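You operate a simulated robot arm through the tools that you are given. There is no shell and no other tool.

You run a simulated robot arm. Do the job below in one go: nothing can be reset, and whatever is moved stays where it is left.

Task
Put things in order on the side table top. At the end: the glass vase stands where the yellow oats pack stood; the white sugar shaker (marked "CASTER") stands on top of the blue dinner plate; the purple plum stands on top of the red apple; the orange beans tin stands on top of the orange dustpan; the yellow oats pack stands where the orange beans tin stood; whatever was shut is shut again. Leave all else as you found it, and nothing knocked over.
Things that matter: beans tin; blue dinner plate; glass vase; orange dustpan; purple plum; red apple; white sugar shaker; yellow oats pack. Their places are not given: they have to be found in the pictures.

Only the result counts: the job must be done as asked and must still hold three seconds after the hand-in. Knocking over, shifting, dropping, spilling or breaking anything else fails it.

Robot
A 6-joint arm with a two-finger gripper, fixed in place. Base frame: the origin is on the floor under the middle of its stand, x ahead of it, y to its left, z up; the work surface is at about z = 780. Lengths are in mm, angles in rad, forces in N, time in s.
With the tool pointing down near the work surface it reaches from about 100 to 700 mm from the base axis. Its first joint turns from -1.152 to 1.152 rad. Payload 2.45 kg.
Tool frame: the origin (TCP) lies between the finger pads and is the grasp point; the fingertips stand 30 mm ahead of it; z points along the fingers, y is the line along which they close. The gripper opens to 106 mm; its body begins 79 mm behind the TCP.
Orientation is that of the tool frame in the base frame, as a unit quaternion [x, y, z, w]. With the fingers straight down and closing along the base's y, the tool's x points along the base's -x, its y along +y and its z along -z.

Tools
- The arm moves only by the tool arm_command. Its argument "commands" is a list that holds one entry, the list of rows, each a list of 7 numbers: the turn, a rotation vector about the base's x, y, z in rad, then the shift along the base's x, y, z in mm, then the gripper command, from -1 (shut) to 1 (fully open), values between in proportion. In form: [[[ax, ay, az, dx, dy, dz, hand], ...]]. A call has 1 to 20 rows; each row shifts and turns the commanded pose from where the row before left it. A row lasts 0.2 s, in which the tool goes at most 50 mm and 0.15 rad; a call with a longer step from one row to the next is refused whole, and so is a gripper value outside its range. A pose out of reach is approached as far as the arm can. The call stops where the force on the tool passes 40 N (or 10 N more than at its start, if that is more) or the arm is blocked; 0.2 s more then pass. The fingers move at their own pace (about 153 mm/s each) and stop on an object; they squeeze with about 28 N. The grip force told is the motor's: it shows also when the fingers shut on nothing. Time passes only in rows, and 0.2 s behind the last, so rows that do not move let the fingers close. The reply holds the time, the measured pose of the TCP, the force on the tool along the base axes, the opening and the grip force, in the units named above and with some noise, with the torque about the TCP (base axes, N m) and any sound that the robot's microphone picked up.
- Cameras (640 x 400 px; columns grow to the right, rows downward): "scene" is fixed at [58.3, 418.3, 1396.8]; the picture's right is [-0.72, -0.70, 0.00], its down [-0.45, 0.46, -0.77] and it looks along [0.53, -0.55, -0.64] (base axes); focal length 323 px, centre (320, 200). "wrist" rides on the gripper at [76, -2, -106] in the tool frame; the picture's right is [0.02, 1.00, 0.00], its down [-0.78, 0.02, -0.62] and it looks along [-0.62, 0.01, 0.78] (tool axes); focal length 247 px, centre (320, 200).
- grab_frame(camera): a new picture of that camera. It takes no simulated time.
- pixel_to_xyz(camera, pixels): for up to 12 pixels [column, row] of the newest picture of that camera ("zoom" is the newest enlarged one), the place [x, y, z] in the base frame of the surface seen there, good to about 3 mm. It takes no simulated time.
- inspect(camera, box): a new picture of the part [left, top, right, bottom] of that camera's present view, enlarged. It takes no simulated time.
- finish_job(): hands the job in; it is judged then, once.

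Open the gripper and draw the arm clear of the work before you hand the job in, unless the task says otherwise.

The tools are called after "Call:" as name(argument=value, ...) on one line, values as JSON. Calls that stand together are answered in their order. arm_command: Moves the arm, as the interface text tells. Its arguments: {"type":"object","properties":{"commands":{"type":"array"}},"required":["commands"]} The other tools are called the same way: grab_frame (camera) takes a picture; pixel_to_xyz (camera, pixels) gives the place of the surface under pixels of a picture; inspect (camera, box) takes an enlarged picture of a part of a camera's view; finish_job () hands the job in.

At the start:

```text
t: 0.0
position: [424.0, -45.9, 1053.7]
tcp_rot: [0.0, 1.0, 0.0, 0.0]
ft_force: [-0.7, 0.1, 0.2]
moment: [0.01, 0.01, -0.02]
width: 105.9
gripper_force: 0.1
```

scene: 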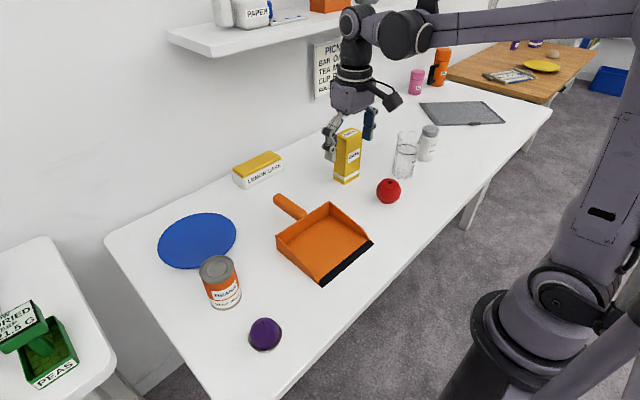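
wrist: 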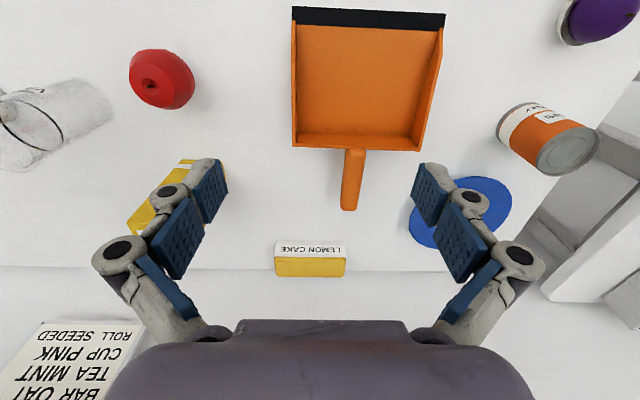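

The first pictures show the plate at about (197,240), the beans tin at (220,282), the plum at (265,333), the dustpan at (322,240), the apple at (388,190), the oats pack at (347,155), the vase at (405,155) and the shaker at (428,143). I enlarge parts of the scene to look closer.

Call:
inspect(camera="scene", box=[320, 80, 480, 220])

Call:
inspect(camera="scene", box=[140, 180, 400, 360])

Call:
pixel_to_xyz(camera="scene", pixels=[[197, 240], [217, 265], [265, 322], [322, 240], [388, 182], [349, 133], [408, 133], [430, 128], [345, 230], [300, 245], [290, 207], [260, 160]])

```text
2.86 times, centred on (400, 150) of scene
```

zoom: 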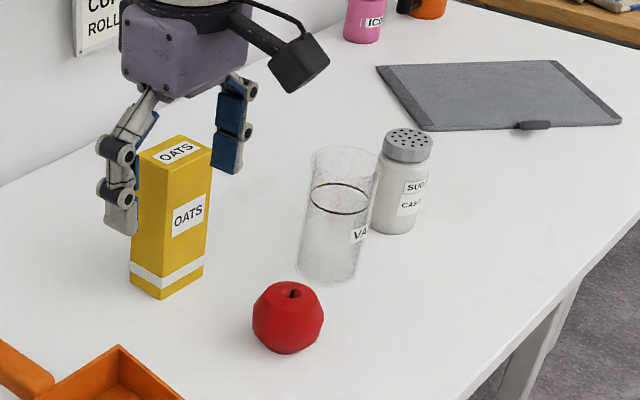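

```text
2.22 times, centred on (270, 270) of scene
```

zoom: 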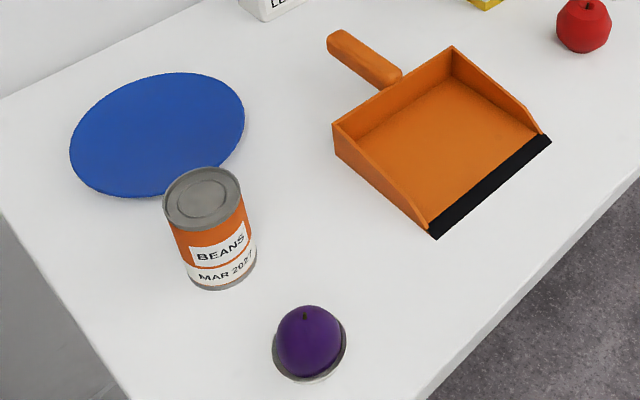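

```text
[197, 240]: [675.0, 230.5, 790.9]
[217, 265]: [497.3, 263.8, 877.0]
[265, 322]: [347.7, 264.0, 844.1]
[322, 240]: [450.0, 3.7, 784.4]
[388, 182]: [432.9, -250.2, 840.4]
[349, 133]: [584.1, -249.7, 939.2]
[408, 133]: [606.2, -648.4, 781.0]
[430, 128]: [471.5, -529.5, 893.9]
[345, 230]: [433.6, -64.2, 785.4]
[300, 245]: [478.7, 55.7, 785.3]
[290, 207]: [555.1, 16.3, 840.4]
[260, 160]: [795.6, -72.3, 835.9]
```

The plum at (265,333) seems to sit in or on something grey, and the vase shows a dark ring at about (405,148). I enlarge each of these tightly.

Call:
inspect(camera="scene", box=[235, 305, 299, 361])

Call:
inspect(camera="scene", box=[385, 115, 449, 185])

Call:
inspect(camera="scene", box=[0, 0, 640, 400])

Call:
inspect(camera="scene", box=[325, 125, 415, 215])

```text
7.14 times, centred on (267, 333) of scene
```

zoom: 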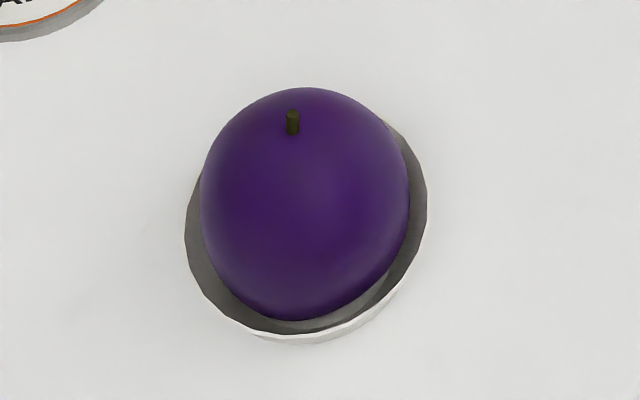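

```text
5.71 times, centred on (417, 150) of scene
```

zoom: 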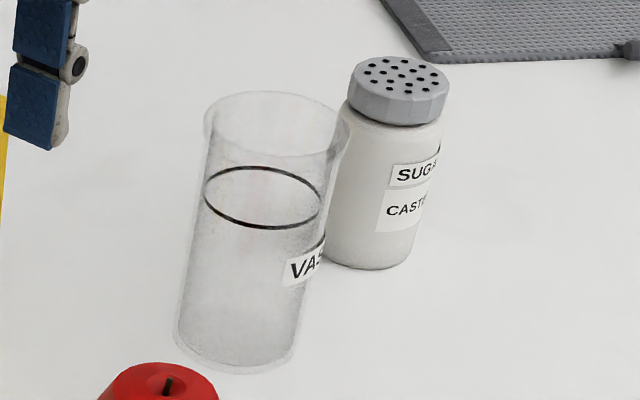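

```text
1.00 times, centred on (320, 200) of scene (not enlarged: the box is as wide or as high as the picture)
```

zoom: 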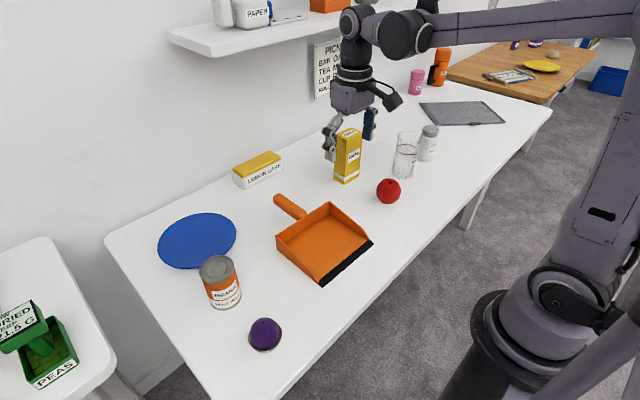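

```text
4.44 times, centred on (370, 170) of scene
```

zoom: 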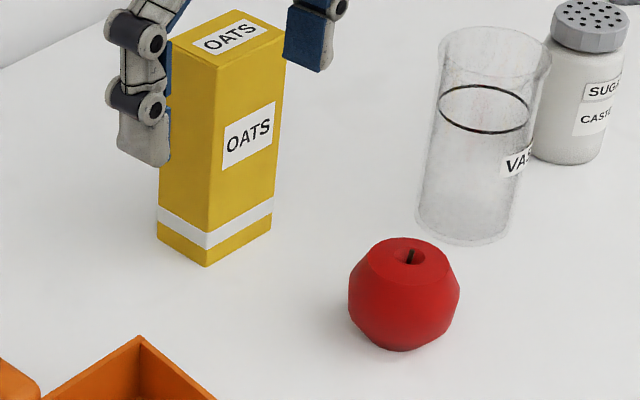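

The plum rests in a shallow dish, and the vase stands close in front of the shaker. I now measure the tin, in the enlarged picture of it.

Call:
inspect(camera="scene", box=[180, 245, 260, 315])

```text
5.71 times, centred on (220, 280) of scene
```

zoom: 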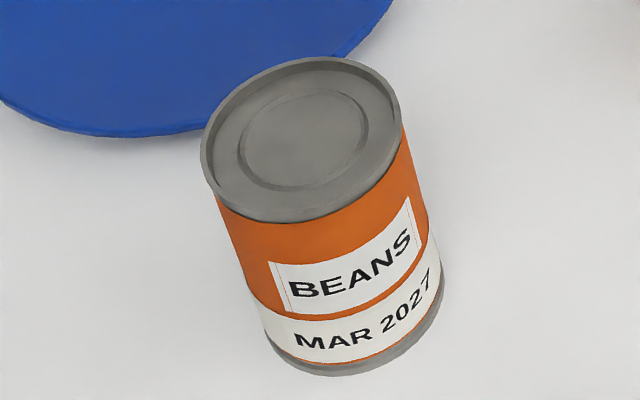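

The tin's lid ellipse spans about columns 200–402 and rows 57–222 in the zoom. I query points round its rim and on its sides and base.

Call:
pixel_to_xyz(camera="zoom", pixels=[[207, 160], [398, 110], [290, 62], [305, 215], [305, 140], [250, 205], [370, 72], [230, 240], [425, 200], [440, 290], [350, 372], [270, 340]])

```text
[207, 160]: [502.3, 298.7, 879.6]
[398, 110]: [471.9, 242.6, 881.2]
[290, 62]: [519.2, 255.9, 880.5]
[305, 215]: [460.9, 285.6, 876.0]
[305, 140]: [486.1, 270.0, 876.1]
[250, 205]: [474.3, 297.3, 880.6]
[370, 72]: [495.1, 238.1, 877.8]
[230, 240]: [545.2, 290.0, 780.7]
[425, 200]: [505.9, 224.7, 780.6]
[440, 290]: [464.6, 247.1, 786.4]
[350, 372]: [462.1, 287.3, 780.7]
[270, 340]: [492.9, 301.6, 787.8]
```

The tin centre comes out near (488, 270), with radius about 34 and top at z 880. Next I look at the dustpan closely.

Call:
inspect(camera="scene", box=[260, 185, 385, 290])

```text
3.81 times, centred on (322, 238) of scene
```

zoom: 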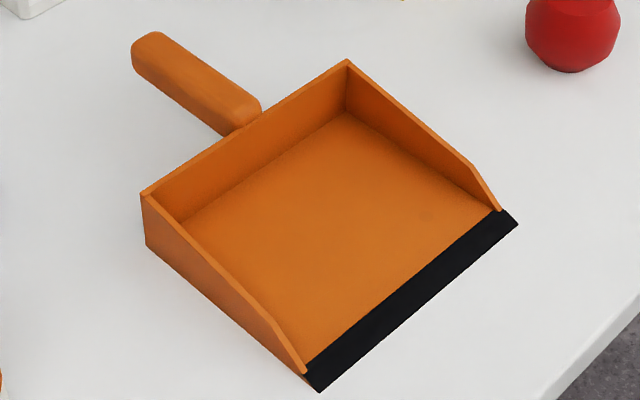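

The pan's floor is enclosed on three sides with its open lip at (415,300) in the zoom. I query floor points, wall tops, lip corners and handle.

Call:
pixel_to_xyz(camera="zoom", pixels=[[185, 222], [350, 118], [485, 208], [308, 355], [330, 230], [347, 62], [145, 197], [148, 240], [500, 212], [320, 388], [515, 224], [250, 110]])

Call:
inspect(camera="scene", box=[325, 120, 405, 190])

```text
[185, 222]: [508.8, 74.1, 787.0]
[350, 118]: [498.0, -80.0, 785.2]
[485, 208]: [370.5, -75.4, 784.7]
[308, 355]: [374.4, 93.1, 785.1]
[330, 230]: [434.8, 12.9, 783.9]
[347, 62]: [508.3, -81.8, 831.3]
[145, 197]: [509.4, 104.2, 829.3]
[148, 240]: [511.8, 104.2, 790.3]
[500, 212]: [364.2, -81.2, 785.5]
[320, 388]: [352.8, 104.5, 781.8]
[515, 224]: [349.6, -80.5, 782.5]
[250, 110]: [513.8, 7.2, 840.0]
```

```text
5.71 times, centred on (365, 155) of scene
```

zoom: 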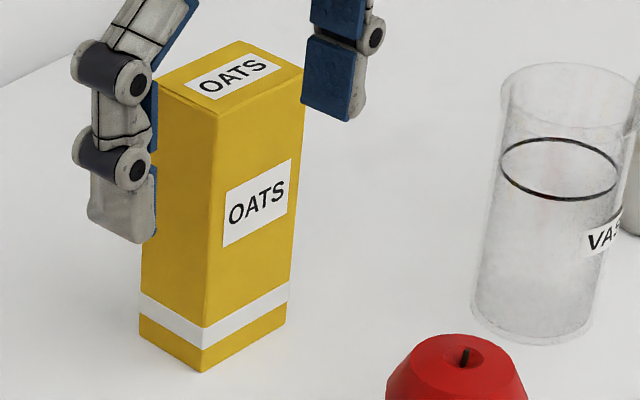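

The pan floor is flat at z 785, from x 370 to 508 and y -80 to 104. The zoom shows the oats pack with top corners at (160,85), (213,113), (303,67), (240,42) and base corners at (140,332), (203,370), (287,322).

Call:
pixel_to_xyz(camera="zoom", pixels=[[164, 86], [213, 111], [300, 67], [240, 45], [230, 80], [145, 330], [203, 368], [284, 320], [200, 345], [255, 120], [170, 200], [212, 240]])

Call:
inspect(camera="scene", box=[368, 120, 448, 210])

```text
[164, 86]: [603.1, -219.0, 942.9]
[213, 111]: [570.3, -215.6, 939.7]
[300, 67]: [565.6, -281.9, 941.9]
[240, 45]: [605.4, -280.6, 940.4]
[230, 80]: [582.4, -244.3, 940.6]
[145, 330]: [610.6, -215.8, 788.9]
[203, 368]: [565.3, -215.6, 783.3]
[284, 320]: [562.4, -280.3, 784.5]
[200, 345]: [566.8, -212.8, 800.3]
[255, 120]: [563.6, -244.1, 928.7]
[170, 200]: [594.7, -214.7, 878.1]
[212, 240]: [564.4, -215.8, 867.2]
```

```text
4.44 times, centred on (408, 165) of scene
```

zoom: 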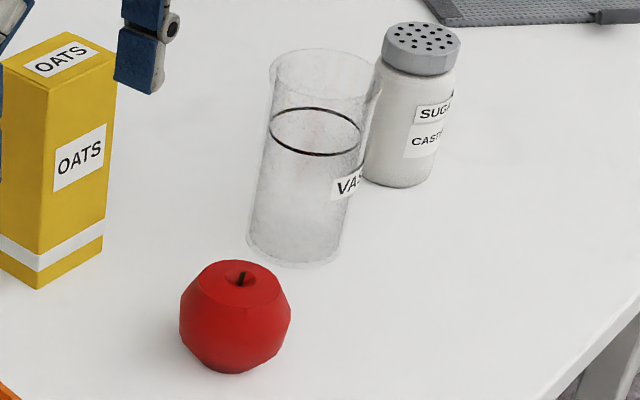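

The oats pack is centred near (586, -248), about 44 by 66 with its top at z 941. The glass lets the depth reading through, so I query table points along the vase's base edge, plus points on apple and shaker.

Call:
pixel_to_xyz(camera="zoom", pixels=[[247, 235], [255, 252], [292, 267], [325, 262], [338, 245], [180, 318], [290, 318], [232, 262], [235, 372], [382, 55], [460, 55], [422, 45]])

Call:
grab_frame(camera="wrist")

Call:
pixel_to_xyz(camera="wrist", pixels=[[160, 80], [135, 80], [190, 75], [155, 55], [155, 105], [470, 195], [410, 220], [512, 200], [460, 178], [595, 15], [560, 30], [570, 40]])

```text
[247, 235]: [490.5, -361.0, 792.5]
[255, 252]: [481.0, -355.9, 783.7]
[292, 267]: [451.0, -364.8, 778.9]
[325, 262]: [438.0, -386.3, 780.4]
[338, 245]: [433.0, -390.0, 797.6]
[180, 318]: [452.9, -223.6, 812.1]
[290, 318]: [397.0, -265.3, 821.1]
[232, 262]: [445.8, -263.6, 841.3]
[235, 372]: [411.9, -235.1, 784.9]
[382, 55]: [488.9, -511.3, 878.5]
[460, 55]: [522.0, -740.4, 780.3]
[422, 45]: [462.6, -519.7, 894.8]
```

```text
taken
```

wrist: 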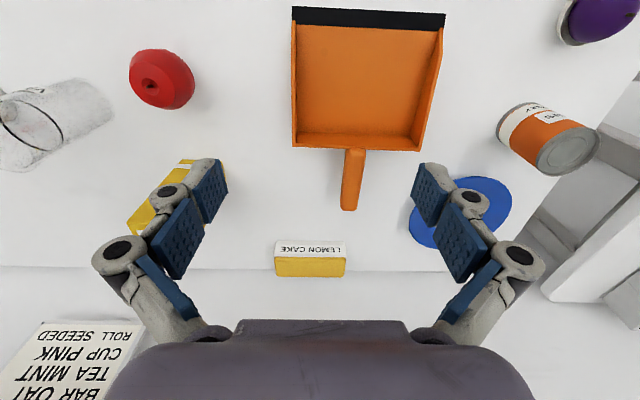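

```text
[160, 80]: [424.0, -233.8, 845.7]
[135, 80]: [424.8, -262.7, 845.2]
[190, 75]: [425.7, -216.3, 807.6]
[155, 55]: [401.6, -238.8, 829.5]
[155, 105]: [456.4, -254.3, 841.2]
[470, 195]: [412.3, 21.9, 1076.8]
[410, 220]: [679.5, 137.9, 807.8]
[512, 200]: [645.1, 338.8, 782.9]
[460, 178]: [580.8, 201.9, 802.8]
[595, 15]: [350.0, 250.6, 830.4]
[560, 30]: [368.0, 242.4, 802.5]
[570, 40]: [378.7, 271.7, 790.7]
```

The base-edge points put the vase near (466, -385) with a radius of about 33, but I want views from above. First I hover the open hand over the tin at about (488, 270) and look with the wrist camera.

Call:
arm_command(commands=[[[0, 0, 0, 8, 39.5, 0, 1], [0, 0, 0, 8, 39.5, 0, 1], [0, 0, 0, 8, 39.5, 0, 1], [0, 0, 0, 8, 39.5, 0, 1], [0, 0, 0, 8, 39.5, 0, 1], [0, 0, 0, 8, 39.5, 0, 1], [0, 0, 0, 8, 39.5, 0, 1], [0, 0, 0, 8, 39.5, 0, 1], [0, 0, 0, 0, 0, 0, 1]]])

Call:
grab_frame(camera="wrist")

Call:
grab_frame(camera="scene")

```text
t: 2.0
position: [487.6, 271.8, 1055.5]
tcp_rot: [0.001, 1.0, -0.001, 0.0]
ft_force: [0.6, 0.2, -0.4]
moment: [0.08, -0.01, -0.02]
width: 106.1
gripper_force: 0.0
```

```text
taken
```

wrist: 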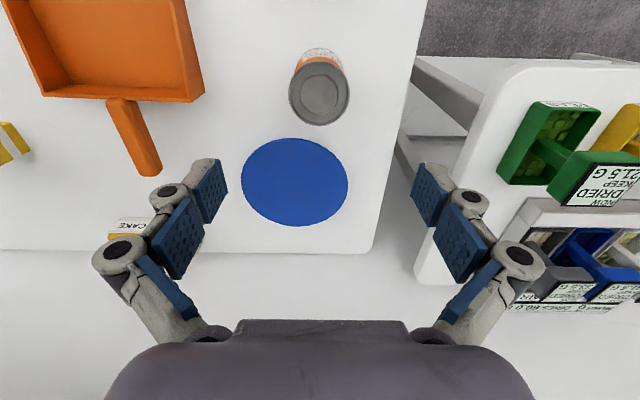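

```text
taken
```

scene: 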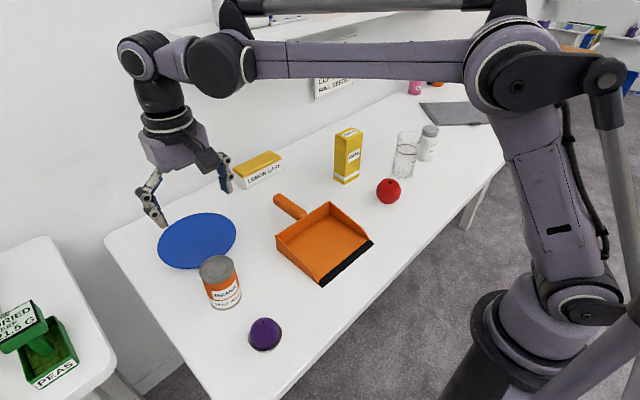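

The wrist view shows the tin lid centred near (320,93) and the plate at (295,182). I query points on the lid rim and round the plate's edge.

Call:
pixel_to_xyz(camera="wrist", pixels=[[320, 92], [291, 92], [348, 92], [319, 64], [319, 121], [295, 182], [244, 182], [346, 182], [295, 141], [295, 223], [260, 155], [330, 210]])

Call:
inspect(camera="wrist", box=[220, 40, 380, 240])

```text
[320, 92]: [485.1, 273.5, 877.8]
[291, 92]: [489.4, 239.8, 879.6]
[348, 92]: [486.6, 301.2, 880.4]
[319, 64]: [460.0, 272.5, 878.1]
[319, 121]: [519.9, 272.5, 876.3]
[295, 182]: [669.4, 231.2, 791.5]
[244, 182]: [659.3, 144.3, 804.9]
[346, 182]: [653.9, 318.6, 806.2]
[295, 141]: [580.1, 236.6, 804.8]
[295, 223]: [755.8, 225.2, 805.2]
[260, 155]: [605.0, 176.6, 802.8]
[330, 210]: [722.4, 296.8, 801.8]
```

```text
2.00 times, centred on (300, 140) of wrist
```

zoom: 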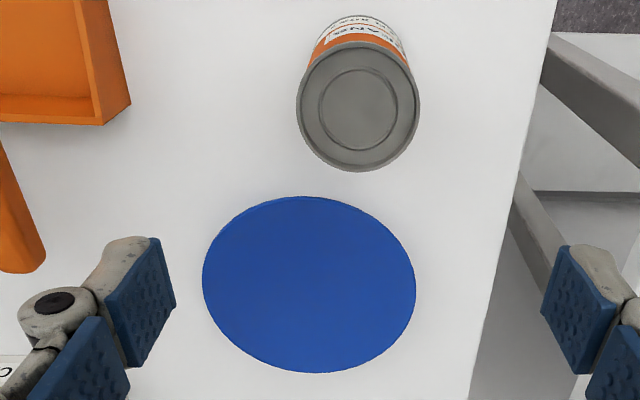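

The plate is centred near (668, 231) with its rim at z 805 and middle at 791. I query its profile to see where the flat part is.

Call:
pixel_to_xyz(camera="wrist", pixels=[[295, 145], [295, 150], [295, 155], [295, 160], [295, 165], [295, 170], [295, 175], [295, 190], [280, 170], [265, 175], [310, 170], [325, 175]])

```text
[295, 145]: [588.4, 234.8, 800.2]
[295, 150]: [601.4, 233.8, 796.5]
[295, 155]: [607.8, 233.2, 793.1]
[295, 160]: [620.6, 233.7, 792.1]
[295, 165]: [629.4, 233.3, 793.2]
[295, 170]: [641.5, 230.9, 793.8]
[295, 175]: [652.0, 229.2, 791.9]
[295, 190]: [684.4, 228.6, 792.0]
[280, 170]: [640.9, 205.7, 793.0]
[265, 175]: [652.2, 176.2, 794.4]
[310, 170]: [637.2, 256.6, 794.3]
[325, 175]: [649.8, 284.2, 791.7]
```

The plate's flat floor lies at z 792 within about 60 of the centre, so the shaker fits near (655, 226). Now I lower the open hand over the tin at (489.5, 270.5) to z 842.

Call:
arm_command(commands=[[[0, 0, 0, 2, -1.3, -45, 1], [0, 0, 0, 0, 0, -45, 1], [0, 0, 0, 0, 0, -45, 1], [0, 0, 0, 0, 0, -40, 1], [0, 0, 0, 0, 0, -25, 1], [0, 0, 0, 0, 0, -13, 1], [0, 0, 0, 0, 0, 0, 1]]])

Call:
grab_frame(camera="scene")

Call:
grab_frame(camera="wrist")

```text
t: 3.6
position: [490.4, 268.0, 841.8]
tcp_rot: [-0.001, 1.0, 0.0, 0.0]
ft_force: [0.1, 0.2, 0.2]
moment: [0.0, -0.03, 0.01]
width: 105.9
gripper_force: 0.1
```

```text
taken
```

scene: 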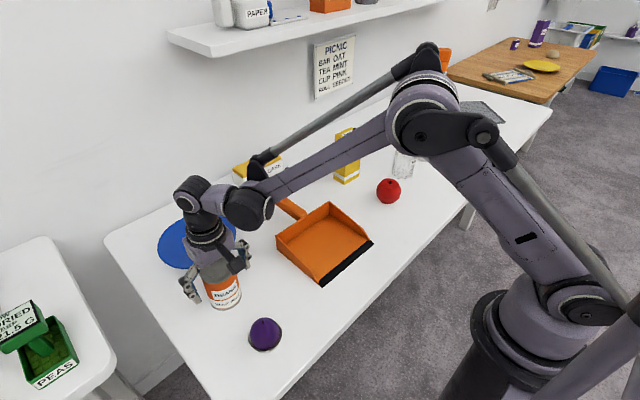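

```text
taken
```

wrist: 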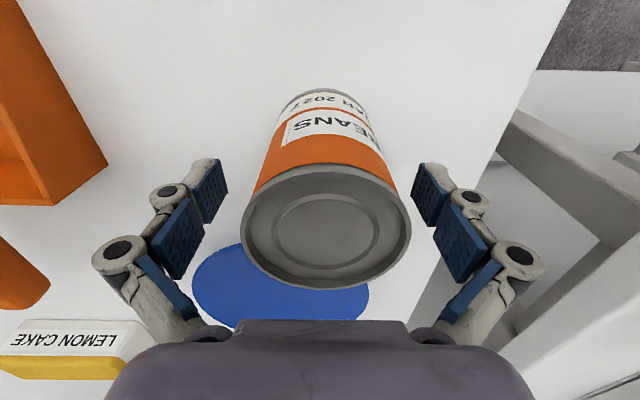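

The tin's rim spans columns 243–410 between the pads, about 3 mm to the +y side of the hand's middle. I nudge by 2 mm and shut the fingers on it.

Call:
arm_command(commands=[[[0, 0, 0, 0, 2, 0, 1], [0, 0, 0, 0, 0, 0, -1], [0, 0, 0, 0, 0, 0, -1], [0, 0, 0, 0, 0, 0, -1]]])

Call:
grab_frame(camera="wrist")

```text
t: 4.6
position: [491.1, 269.2, 842.1]
tcp_rot: [0.001, 1.0, 0.001, 0.001]
ft_force: [0.3, 2.0, 14.7]
moment: [-0.04, 0.05, 0.17]
width: 65.6
gripper_force: 27.7
```

```text
taken
```

wrist: 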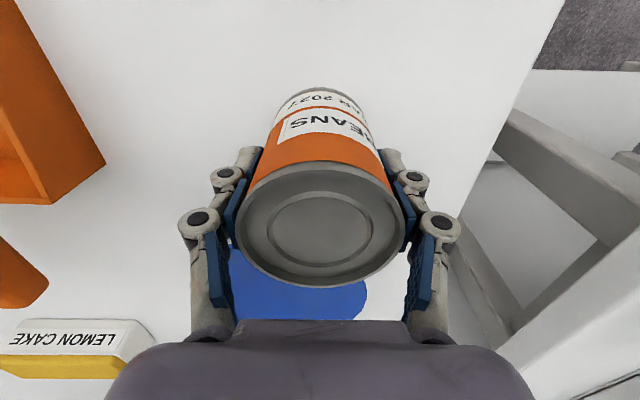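

The fingers stopped at 65.6 mm on the tin with 27.7 N grip, and I see both pads flat on it. I lift it straight up about 100 mm, gently at first.

Call:
arm_command(commands=[[[0, 0, 0, 0, 0, 5, -1], [0, 0, 0, 0, 0, 10, -1], [0, 0, 0, 0, 0, 25, -1], [0, 0, 0, 0, 0, 30, -1], [0, 0, 0, 0, 0, 30, -1], [0, 0, 0, 0, 0, 0, -1]]])

Call:
grab_frame(camera="scene")

```text
t: 6.0
position: [489.2, 269.9, 940.6]
tcp_rot: [0.0, 1.0, 0.0, -0.001]
ft_force: [0.3, -0.4, -3.8]
moment: [0.01, -0.02, 0.01]
width: 65.3
gripper_force: 27.3
```

```text
taken
```

scene: 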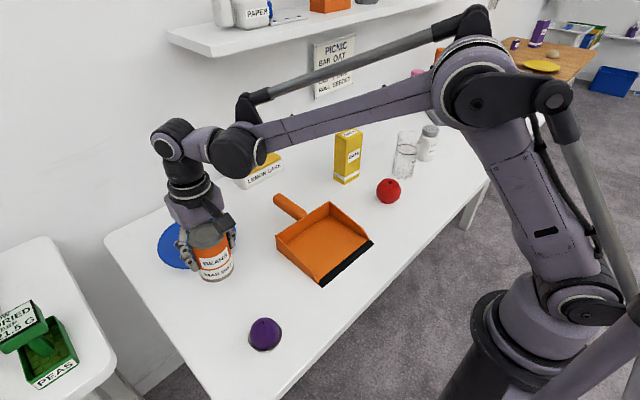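

The tin hangs cleanly with about 3.8 N of weight. I carry it over the middle of the dustpan floor at (437, 12).

Call:
arm_command(commands=[[[0, 0, 0, -7.5, -37, 0, -1], [0, 0, 0, -7.5, -37, 0, -1], [0, 0, 0, -7.5, -37, 0, -1], [0, 0, 0, -7.5, -37, 0, -1], [0, 0, 0, -7.5, -37, 0, -1], [0, 0, 0, -7.5, -37, 0, -1], [0, 0, 0, -7.5, -36.5, 0, -1], [0, 0, 0, 0, 0, -20, -1], [0, 0, 0, 0, 0, -25, -1], [0, 0, 0, 0, 0, -20, -1], [0, 0, 0, 0, 0, -10, -1], [0, 0, 0, 0, 0, 0, -1]]])

Call:
grab_frame(camera="scene")

Call:
grab_frame(camera="wrist")

```text
t: 8.6
position: [437.2, 9.2, 865.2]
tcp_rot: [0.0, 1.0, 0.0, 0.0]
ft_force: [0.8, 0.7, -4.3]
moment: [0.05, -0.01, 0.01]
width: 65.3
gripper_force: 28.0
```

```text
taken
```

scene: 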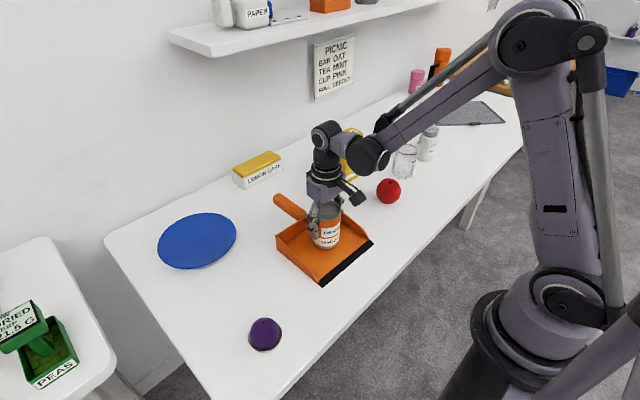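

```text
taken
```

wrist: 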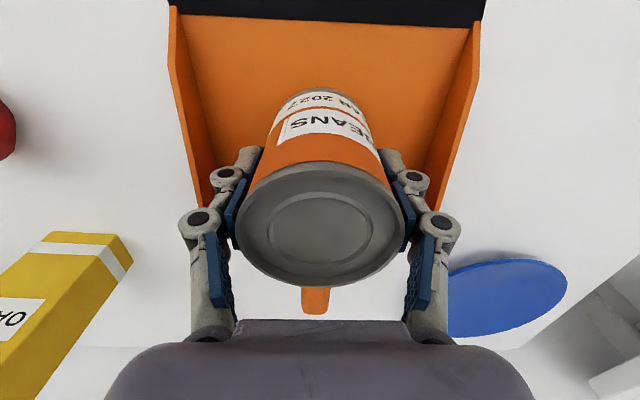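

The tin hangs about 18 mm above the middle of the pan, with clear room from both side walls at columns 190 and 455. I lower to just short of contact.

Call:
arm_command(commands=[[[0, 0, 0, 0, 0, -8, -1], [0, 0, 0, 0, 0, -5, -1], [0, 0, 0, 0, 0, -2, -1], [0, 0, 0, 0, 0, -1, -1], [0, 0, 0, 0, 0, -1, -1], [0, 0, 0, 0, 0, 0, -1]]])

```text
t: 10.0
position: [438.6, 12.4, 848.5]
tcp_rot: [0.0, 1.0, -0.001, 0.0]
ft_force: [0.3, 0.7, -4.1]
moment: [0.01, 0.0, -0.01]
width: 65.4
gripper_force: 27.8
```

The force still reads only the tin's weight (-4.1 N), so it is not down yet. I go on in 1 mm steps.

Call:
arm_command(commands=[[[0, 0, 0, 0, 0, -1, -1], [0, 0, 0, 0, 0, 0, -1]]])

Call:
arm_command(commands=[[[0, 0, 0, 0, 0, -1, -1], [0, 0, 0, 0, 0, 0, -1]]])

```text
t: 10.6
position: [438.8, 10.4, 848.6]
tcp_rot: [0.0, 1.0, 0.0, 0.0]
ft_force: [-0.3, -0.3, -3.9]
moment: [0.02, -0.01, -0.04]
width: 65.4
gripper_force: 27.6
```

```text
t: 11.2
position: [438.7, 12.1, 846.7]
tcp_rot: [0.001, 1.0, 0.0, 0.0]
ft_force: [-0.7, 0.8, -4.3]
moment: [-0.03, 0.01, 0.01]
width: 65.4
gripper_force: 28.3
```

Still no contact at z 846.7. I continue down in 1 mm steps.

Call:
arm_command(commands=[[[0, 0, 0, 0, 0, -1, -1], [0, 0, 0, 0, 0, 0, -1]]])

Call:
arm_command(commands=[[[0, 0, 0, 0, 0, -1, -1], [0, 0, 0, 0, 0, 0, -1]]])

```text
t: 11.8
position: [437.6, 11.8, 846.7]
tcp_rot: [0.0, 1.0, 0.0, 0.0]
ft_force: [0.2, 3.7, 14.9]
moment: [0.12, -0.55, 0.1]
width: 65.4
gripper_force: 28.2
```

```text
t: 12.4
position: [439.8, 11.2, 846.0]
tcp_rot: [0.001, 1.0, -0.001, 0.001]
ft_force: [0.1, -0.5, 18.8]
moment: [-0.02, 0.06, 0.09]
width: 65.7
gripper_force: 27.8
```

Contact shows as +18.8 N, so the tin stands on the pan floor. I relieve 1 mm and open the fingers.

Call:
arm_command(commands=[[[0, 0, 0, 0, 0, 0.5, -1], [0, 0, 0, 0, 0, 0, 0], [0, 0, 0, 0, 0, 0, 0.6], [0, 0, 0, 0, 0, 0, 0.9]]])

Call:
grab_frame(camera="wrist")

Call:
grab_frame(camera="scene")

```text
t: 13.4
position: [437.4, 11.2, 844.2]
tcp_rot: [0.001, 1.0, 0.0, 0.0]
ft_force: [-0.1, 0.3, 0.3]
moment: [0.01, 0.02, 0.04]
width: 100.6
gripper_force: 0.0
```

```text
taken
```

wrist: 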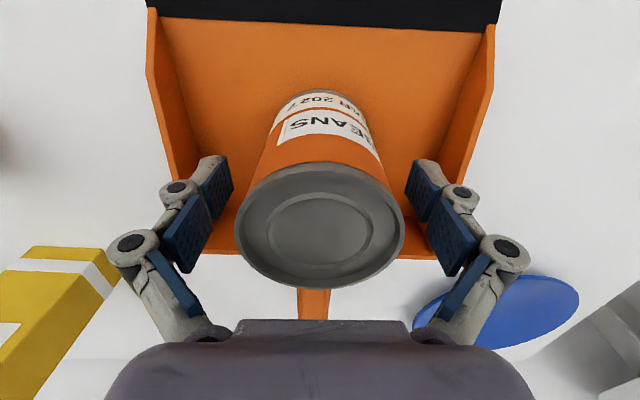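

```text
taken
```

scene: 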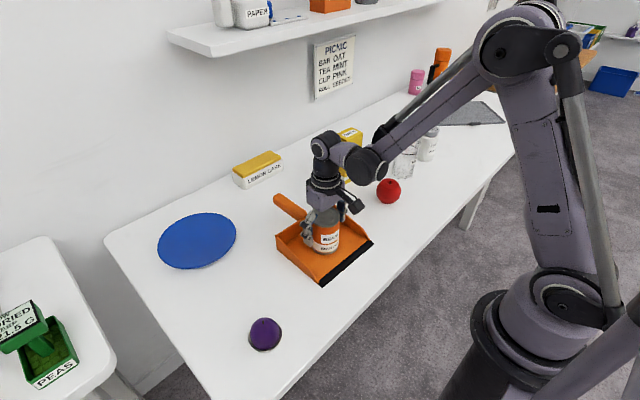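

The tin stands free in the pan and the force reads zero. I raise the hand straight up and fly over to the oats pack at (586, -248).

Call:
arm_command(commands=[[[0, 0, 0, 0, 0, 20, 1], [0, 0, 0, 0, 0, 40, 1], [0, 0, 0, 0, 0, 48, 1], [0, 0, 0, 0, 0, 48, 1], [0, 0, 0, 0, 0, 48, 1], [0, 0, 0, 0, 0, 48, 1], [0, 0, 0, 0, 0, 33, 1], [0, 0, 0, 21.2, -37.2, 0, 1], [0, 0, 0, 21.2, -37.2, 0, 1], [0, 0, 0, 21.2, -37.2, 0, 1], [0, 0, 0, 21.2, -37.2, 0, 1], [0, 0, 0, 21.2, -37.2, 0, 1], [0, 0, 0, 21.2, -37.2, 0, 1], [0, 0, 0, 21.3, -37.1, 0, 1], [0, 0, 0, 0, 0, 0, 1]]])

Call:
grab_frame(camera="wrist")

Call:
grab_frame(camera="scene")

```text
t: 16.6
position: [568.5, -239.4, 1116.9]
tcp_rot: [-0.001, 1.0, 0.001, 0.0]
ft_force: [-0.5, -0.4, 0.0]
moment: [-0.02, -0.02, 0.02]
width: 106.0
gripper_force: 0.2
out of reach, approached as far as the arm can: row 14
```

```text
taken
```

wrist: 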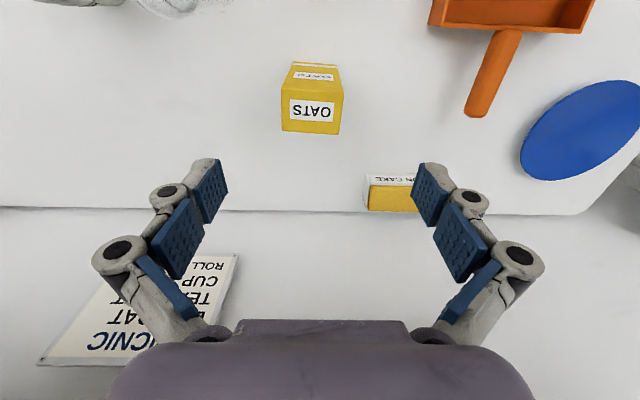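

```text
taken
```

scene: 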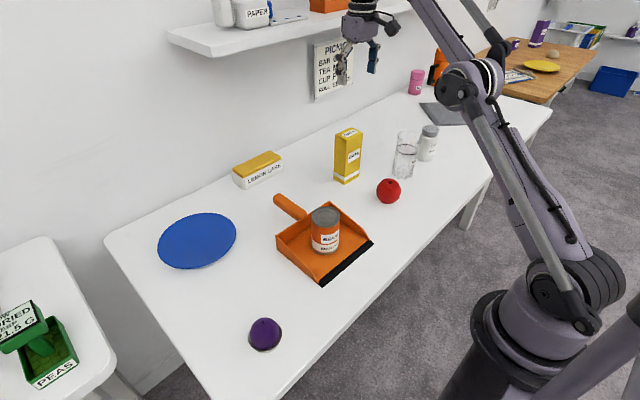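

I had raised higher than planned, so the last bit was out of reach at z 1130. The hand stopped at (568, -239, 1117). I come down 90 mm and read where the pose settles.

Call:
arm_command(commands=[[[0, 0, 0, 0, 0, -45, 1], [0, 0, 0, 0, 0, -20, 1], [0, 0, 0, 0, 0, 0, 1]]])

Call:
grab_frame(camera="wrist")

```text
t: 17.4
position: [569.5, -241.9, 1052.0]
tcp_rot: [0.0, 1.0, 0.0, 0.0]
ft_force: [1.1, 0.1, 0.2]
moment: [0.0, 0.02, 0.02]
width: 106.0
gripper_force: 0.0
```

```text
taken
```

wrist: 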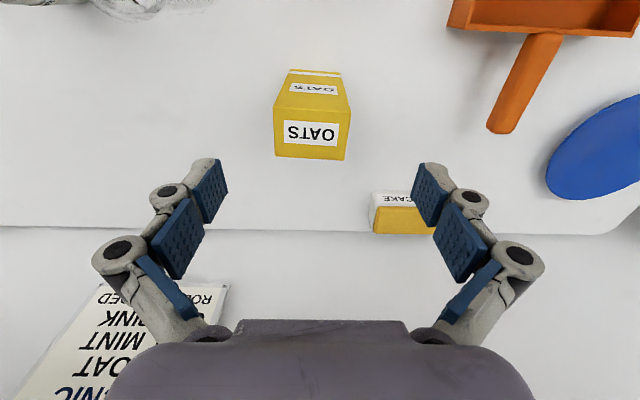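

The commanded pose now is about (569, -240.5, 1052). In the wrist view the oats pack's top spans (275–350, 108–158); I measure its corners.

Call:
pixel_to_xyz(camera="wrist", pixels=[[278, 110], [349, 112], [278, 154], [346, 156], [312, 133], [275, 133], [350, 135], [315, 156], [315, 110], [100, 3], [140, 10], [315, 75]])

Call:
inspect(camera="wrist", box=[250, 50, 380, 180])

```text
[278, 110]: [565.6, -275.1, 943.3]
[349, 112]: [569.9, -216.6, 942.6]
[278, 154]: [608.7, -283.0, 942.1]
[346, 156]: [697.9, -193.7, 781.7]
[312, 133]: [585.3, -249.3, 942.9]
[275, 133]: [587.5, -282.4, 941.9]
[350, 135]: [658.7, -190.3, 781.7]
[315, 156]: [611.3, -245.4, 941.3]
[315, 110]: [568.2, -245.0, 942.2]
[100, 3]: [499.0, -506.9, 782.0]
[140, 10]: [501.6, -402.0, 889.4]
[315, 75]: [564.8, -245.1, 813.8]
```

```text
3.08 times, centred on (315, 115) of wrist
```

zoom: 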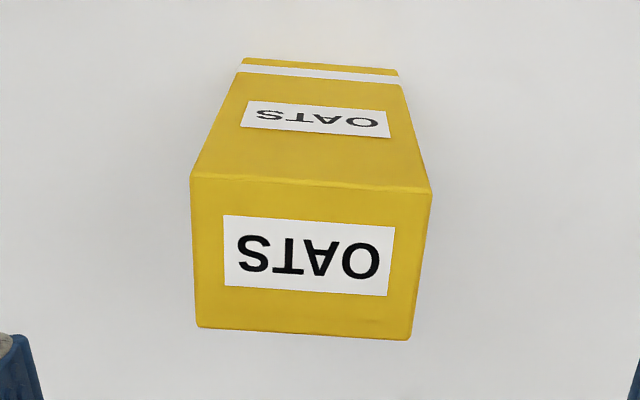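

The pack is turned by about 3.5°: its edge runs from (190,175) to (432,190) in the zoom, so y-side goes with +x. I turn the hand by -0.062 rad, shift over (588, -248.5) and go down to z 880.

Call:
arm_command(commands=[[[0, 0, -0.062, 19, -8, 0, 1], [0, 0, 0, 0, 0, -40, 1], [0, 0, 0, 0, 0, -20, 1], [0, 0, 0, 0, 0, 0, 1]]])

Call:
grab_frame(camera="wrist")

Call:
grab_frame(camera="scene")

```text
t: 18.4
position: [587.4, -249.7, 993.4]
tcp_rot: [0.031, 1.0, 0.001, -0.001]
ft_force: [-0.4, 0.2, -0.5]
moment: [0.01, 0.0, -0.01]
width: 105.9
gripper_force: 0.0
```

```text
taken
```

wrist: 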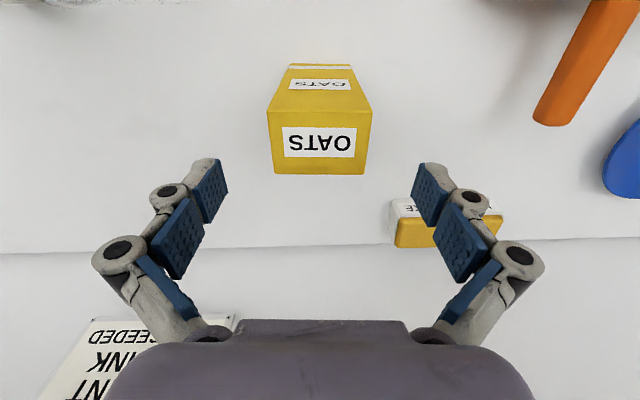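

```text
taken
```

scene: 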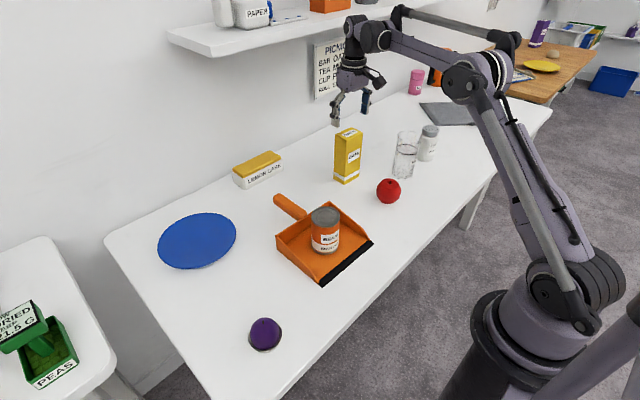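

The pack's top edge is now level at row 111 and centred at column 319, between the pads. I go down to z 880 and shut the fingers.

Call:
arm_command(commands=[[[0, 0, 0, 0, 0, -40, 1], [0, 0, 0, 0, 0, -40, 1], [0, 0, 0, 0, 0, -22, 1], [0, 0, 0, 0, 0, -10, 1], [0, 0, 0, 0, 0, 0, 1]]])

Call:
grab_frame(camera="wrist")

Call:
grab_frame(camera="scene")

```text
t: 19.6
position: [588.0, -249.0, 883.6]
tcp_rot: [0.032, 1.0, 0.0, 0.0]
ft_force: [-0.4, -0.5, 0.5]
moment: [-0.01, -0.03, -0.02]
width: 106.0
gripper_force: 0.1
```

```text
taken
```

wrist: 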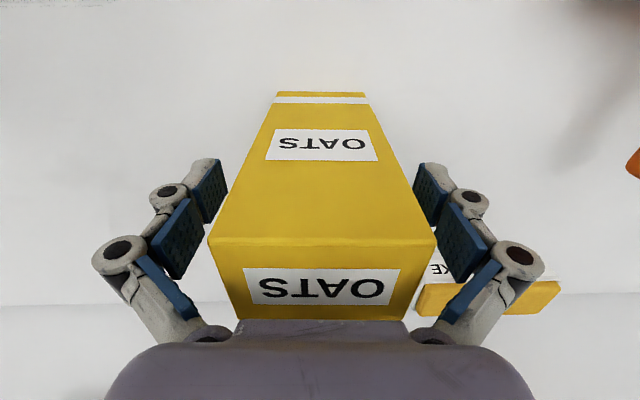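

```text
taken
```

scene: 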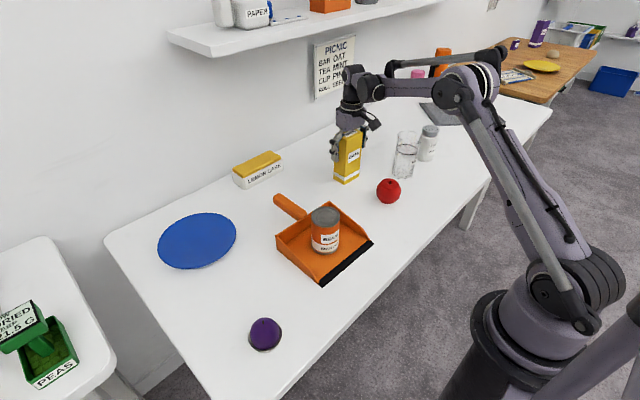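

The pack stands centred between the pads with its top clear of the palm. I shut the fingers.

Call:
arm_command(commands=[[[0, 0, 0, 0, 0, 0, -1], [0, 0, 0, 0, 0, 0, -1], [0, 0, 0, 0, 0, 0, -1]]])

Call:
grab_frame(camera="wrist")

```text
t: 20.4
position: [586.6, -250.2, 883.8]
tcp_rot: [0.031, 1.0, 0.0, 0.001]
ft_force: [1.3, -0.8, 15.8]
moment: [0.0, 0.01, 0.07]
width: 72.4
gripper_force: 27.2
```

```text
taken
```

wrist: 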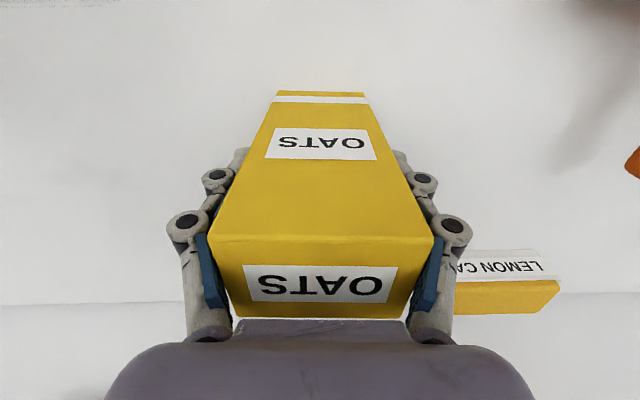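

The grip holds at 72.4 mm. I lift the pack 120 mm, slowly at first, and check the weight.

Call:
arm_command(commands=[[[0, 0, 0, 0, 0, 4, -1], [0, 0, 0, 0, 0, 8, -1], [0, 0, 0, 0, 0, 20, -1], [0, 0, 0, 0, 0, 30, -1], [0, 0, 0, 0, 0, 30, -1], [0, 0, 0, 0, 0, 28, -1], [0, 0, 0, 0, 0, 0, -1]]])

Call:
grab_frame(camera="scene")

```text
t: 22.0
position: [586.8, -250.9, 1002.8]
tcp_rot: [0.031, 1.0, 0.0, 0.0]
ft_force: [-0.2, -0.1, -1.3]
moment: [0.01, 0.03, -0.02]
width: 70.8
gripper_force: 28.1
```

```text
taken
```

scene: 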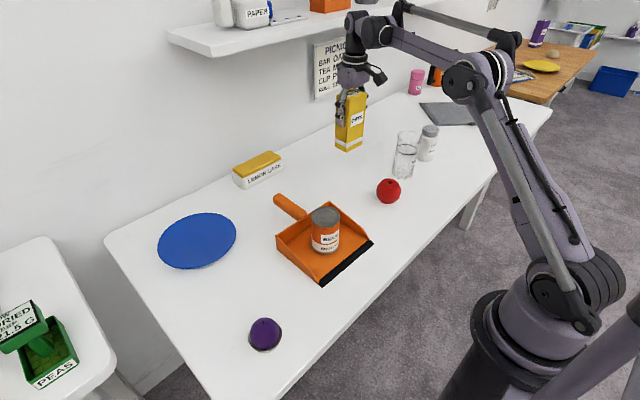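

The pack hangs upright at about 1.3 N. I carry it over to the tin's old place at (489.5, 270.5).

Call:
arm_command(commands=[[[0, 0, 0, -3, 20, 0, -1], [0, 0, 0.02, -7, 38, 0, -1], [0, 0, 0.02, -8, 42, 0, -1], [0, 0, 0.022, -8, 42, 0, -1], [0, 0, 0, -8, 42, 0, -1], [0, 0, 0, -8, 42, 0, -1], [0, 0, 0, -8, 42, 0, -1], [0, 0, 0, -8, 42, 0, -1], [0, 0, 0, -8, 42, 0, -1], [0, 0, 0, -8, 42, 0, -1], [0, 0, 0, -8, 42, 0, -1], [0, 0, 0, -8, 42, 0, -1], [0, 0, 0, -5, 30, 0, -1], [0, 0, 0, -2.5, 11.5, 0, -1], [0, 0, 0, 0, 0, 0, -1]]])

Call:
grab_frame(camera="scene")

Call:
grab_frame(camera="wrist")

```text
t: 25.2
position: [491.0, 270.0, 1004.0]
tcp_rot: [0.0, 1.0, 0.0, 0.0]
ft_force: [-0.1, -0.7, -1.0]
moment: [-0.01, 0.01, -0.03]
width: 69.5
gripper_force: 28.1
```

```text
taken
```

scene: 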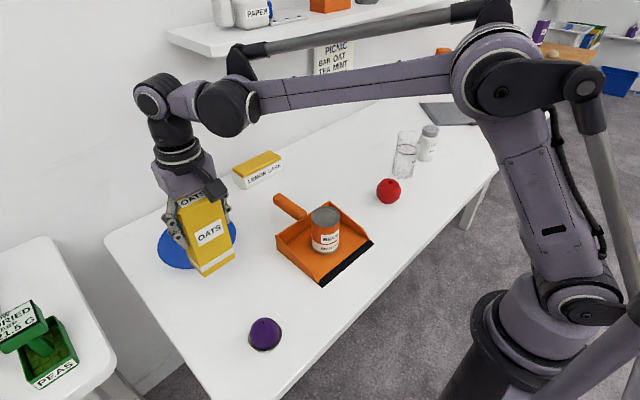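

```text
taken
```

wrist: 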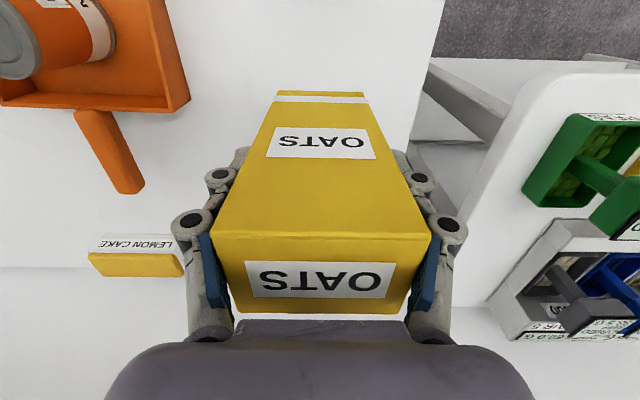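

The pack is over the old tin spot, at (491, 270, 1004). I lower it 112 mm to just above the table.

Call:
arm_command(commands=[[[0, 0, 0, -0.5, 0, -30, -1], [0, 0, 0, 0, 0, -40, -1], [0, 0, 0, 0, 0, -30, -1], [0, 0, 0, 0, 0, -12, -1], [0, 0, 0, 0, 0, -4, -1], [0, 0, 0, 0, 0, 0, -1]]])

Call:
grab_frame(camera="scene")

```text
t: 26.6
position: [490.7, 270.6, 887.0]
tcp_rot: [-0.001, 1.0, 0.0, 0.001]
ft_force: [-0.2, 0.3, -1.3]
moment: [0.02, 0.03, 0.01]
width: 69.7
gripper_force: 27.6
```

```text
taken
```

scene: 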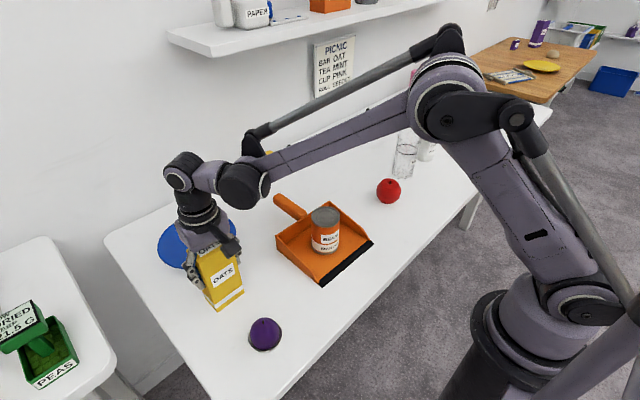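

No contact yet (-1.3 N at z 887). I creep down in small steps.

Call:
arm_command(commands=[[[0, 0, 0, 0, 0, -1.5, -1], [0, 0, 0, 0, 0, 0, -1]]])

Call:
arm_command(commands=[[[0, 0, 0, 0, 0, -1, -1], [0, 0, 0, 0, 0, 0, -1]]])

Call:
arm_command(commands=[[[0, 0, 0, 0, 0, -1, -1], [0, 0, 0, 0, 0, 0, -1]]])

```text
t: 27.2
position: [488.3, 270.3, 886.5]
tcp_rot: [0.0, 1.0, 0.001, 0.001]
ft_force: [0.3, 0.3, 9.3]
moment: [0.14, -0.19, -0.02]
width: 69.8
gripper_force: 27.5
```

```text
t: 27.9
position: [489.8, 269.1, 885.9]
tcp_rot: [0.001, 1.0, 0.0, 0.001]
ft_force: [-2.3, 0.2, 5.8]
moment: [0.04, 0.11, 0.03]
width: 69.8
gripper_force: 27.8
stopped in row 2: the force on the tool passed its limit at 42 N (the readings are from after the stop); the commanded pose is now the measured one
```

```text
t: 28.5
position: [489.2, 269.4, 886.4]
tcp_rot: [0.001, 1.0, 0.0, 0.001]
ft_force: [-2.3, 2.6, 36.7]
moment: [-0.11, 0.22, -0.06]
width: 69.6
gripper_force: 27.5
```

The pack touched at about z 886 and I pressed a little more than needed. I ease up 1.5 mm and read the force.

Call:
arm_command(commands=[[[0, 0, 0, 0, 0, 1, -1], [0, 0, 0, 0, 0, 0, -1]]])

Call:
grab_frame(camera="wrist")

```text
t: 29.1
position: [490.3, 269.0, 886.3]
tcp_rot: [0.0, 1.0, 0.0, 0.001]
ft_force: [-4.6, 2.6, 29.0]
moment: [0.01, 0.3, 0.0]
width: 69.9
gripper_force: 28.0
```

```text
taken
```

wrist: 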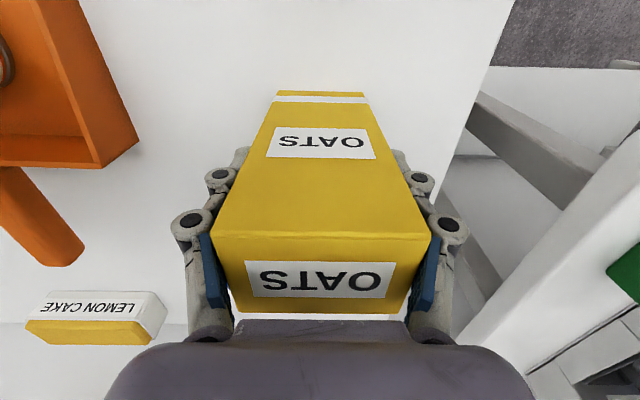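

Still 29 N of push, so I ease up another 1.5 mm.

Call:
arm_command(commands=[[[0, 0, 0, 0, 0, 1, -1], [0, 0, 0, 0, 0, 0, -1]]])

```text
t: 29.7
position: [490.9, 269.3, 885.7]
tcp_rot: [0.001, 1.0, 0.0, 0.001]
ft_force: [-2.0, 0.0, 2.1]
moment: [0.05, 0.28, 0.02]
width: 69.5
gripper_force: 28.2
```

Now only 2 N remains, so the pack stands on the table. I open the fingers in two steps.

Call:
arm_command(commands=[[[0, 0, 0, 0, 0, 0, 0.45], [0, 0, 0, 0, 0, 0, 0.6], [0, 0, 0, 0, 0, 0, 1], [0, 0, 0, 0, 0, 0, 1]]])

Call:
grab_frame(camera="wrist")

Call:
grab_frame(camera="scene")

```text
t: 30.7
position: [490.0, 270.5, 886.6]
tcp_rot: [0.0, 1.0, 0.0, 0.001]
ft_force: [0.0, -1.4, 0.2]
moment: [0.02, 0.01, -0.01]
width: 105.9
gripper_force: 0.1
```

```text
taken
```

wrist: 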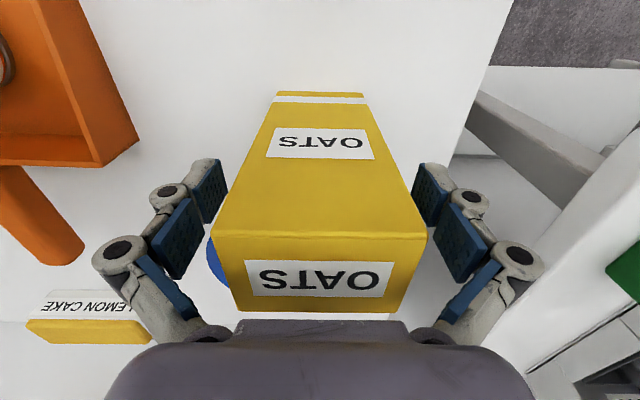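

```text
taken
```

scene: 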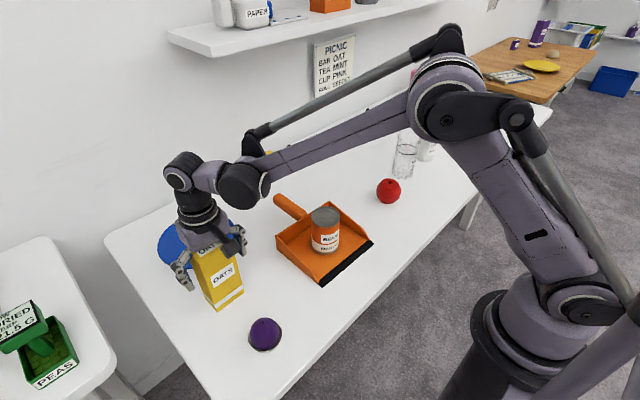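

The pack stands upright on the tin's old place, and the hand is free. I raise it clear of the pack and fly over to above the vase at about (466, -388).

Call:
arm_command(commands=[[[0, 0, 0, 0, 0, 20, 1], [0, 0, 0, 0, 0, 40, 1], [0, 0, 0, 0, 0, 48, 1], [0, 0, 0, 0, 0, 45, 1], [0, 0, 0, 0, 0, 15, 1], [0, 0, 0, -1.7, -40, 0, 1], [0, 0, 0, -1.7, -47, 0, 1], [0, 0, 0, -1.7, -47, 0, 1], [0, 0, 0, -1.7, -47, 0, 1], [0, 0, 0, -1.7, -47, 0, 1], [0, 0, 0, -1.7, -47, 0, 1], [0, 0, 0, -1.7, -47, 0, 1], [0, 0, 0, -1.7, -47, 0, 1], [0, 0, 0, -1.7, -47, 0, 1], [0, 0, 0, -1.7, -47, 0, 1], [0, 0, 0, -1.7, -47, 0, 1], [0, 0, 0, -1.7, -47, 0, 1], [0, 0, 0, -1.7, -47, 0, 1], [0, 0, 0, -1.9, -53, 0, 1]]])

Call:
grab_frame(camera="wrist")

Call:
grab_frame(camera="scene")

```text
refused: row 19 steps farther than a row can; nothing moved
```

```text
taken
```

wrist: 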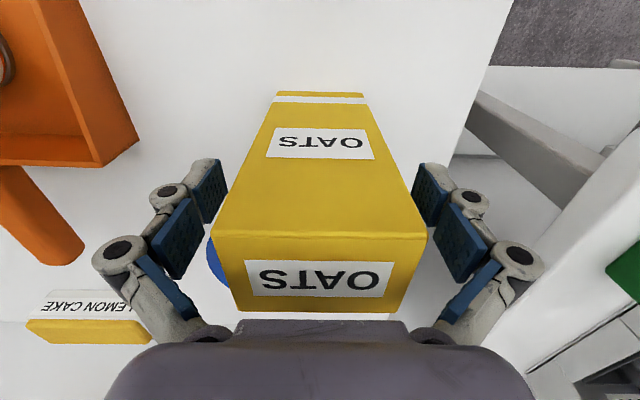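

```text
taken
```

scene: 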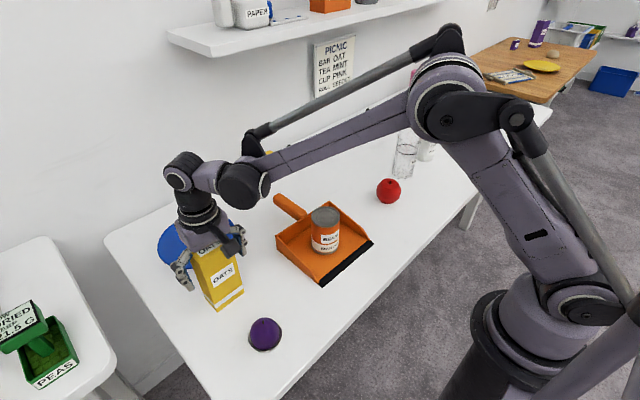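

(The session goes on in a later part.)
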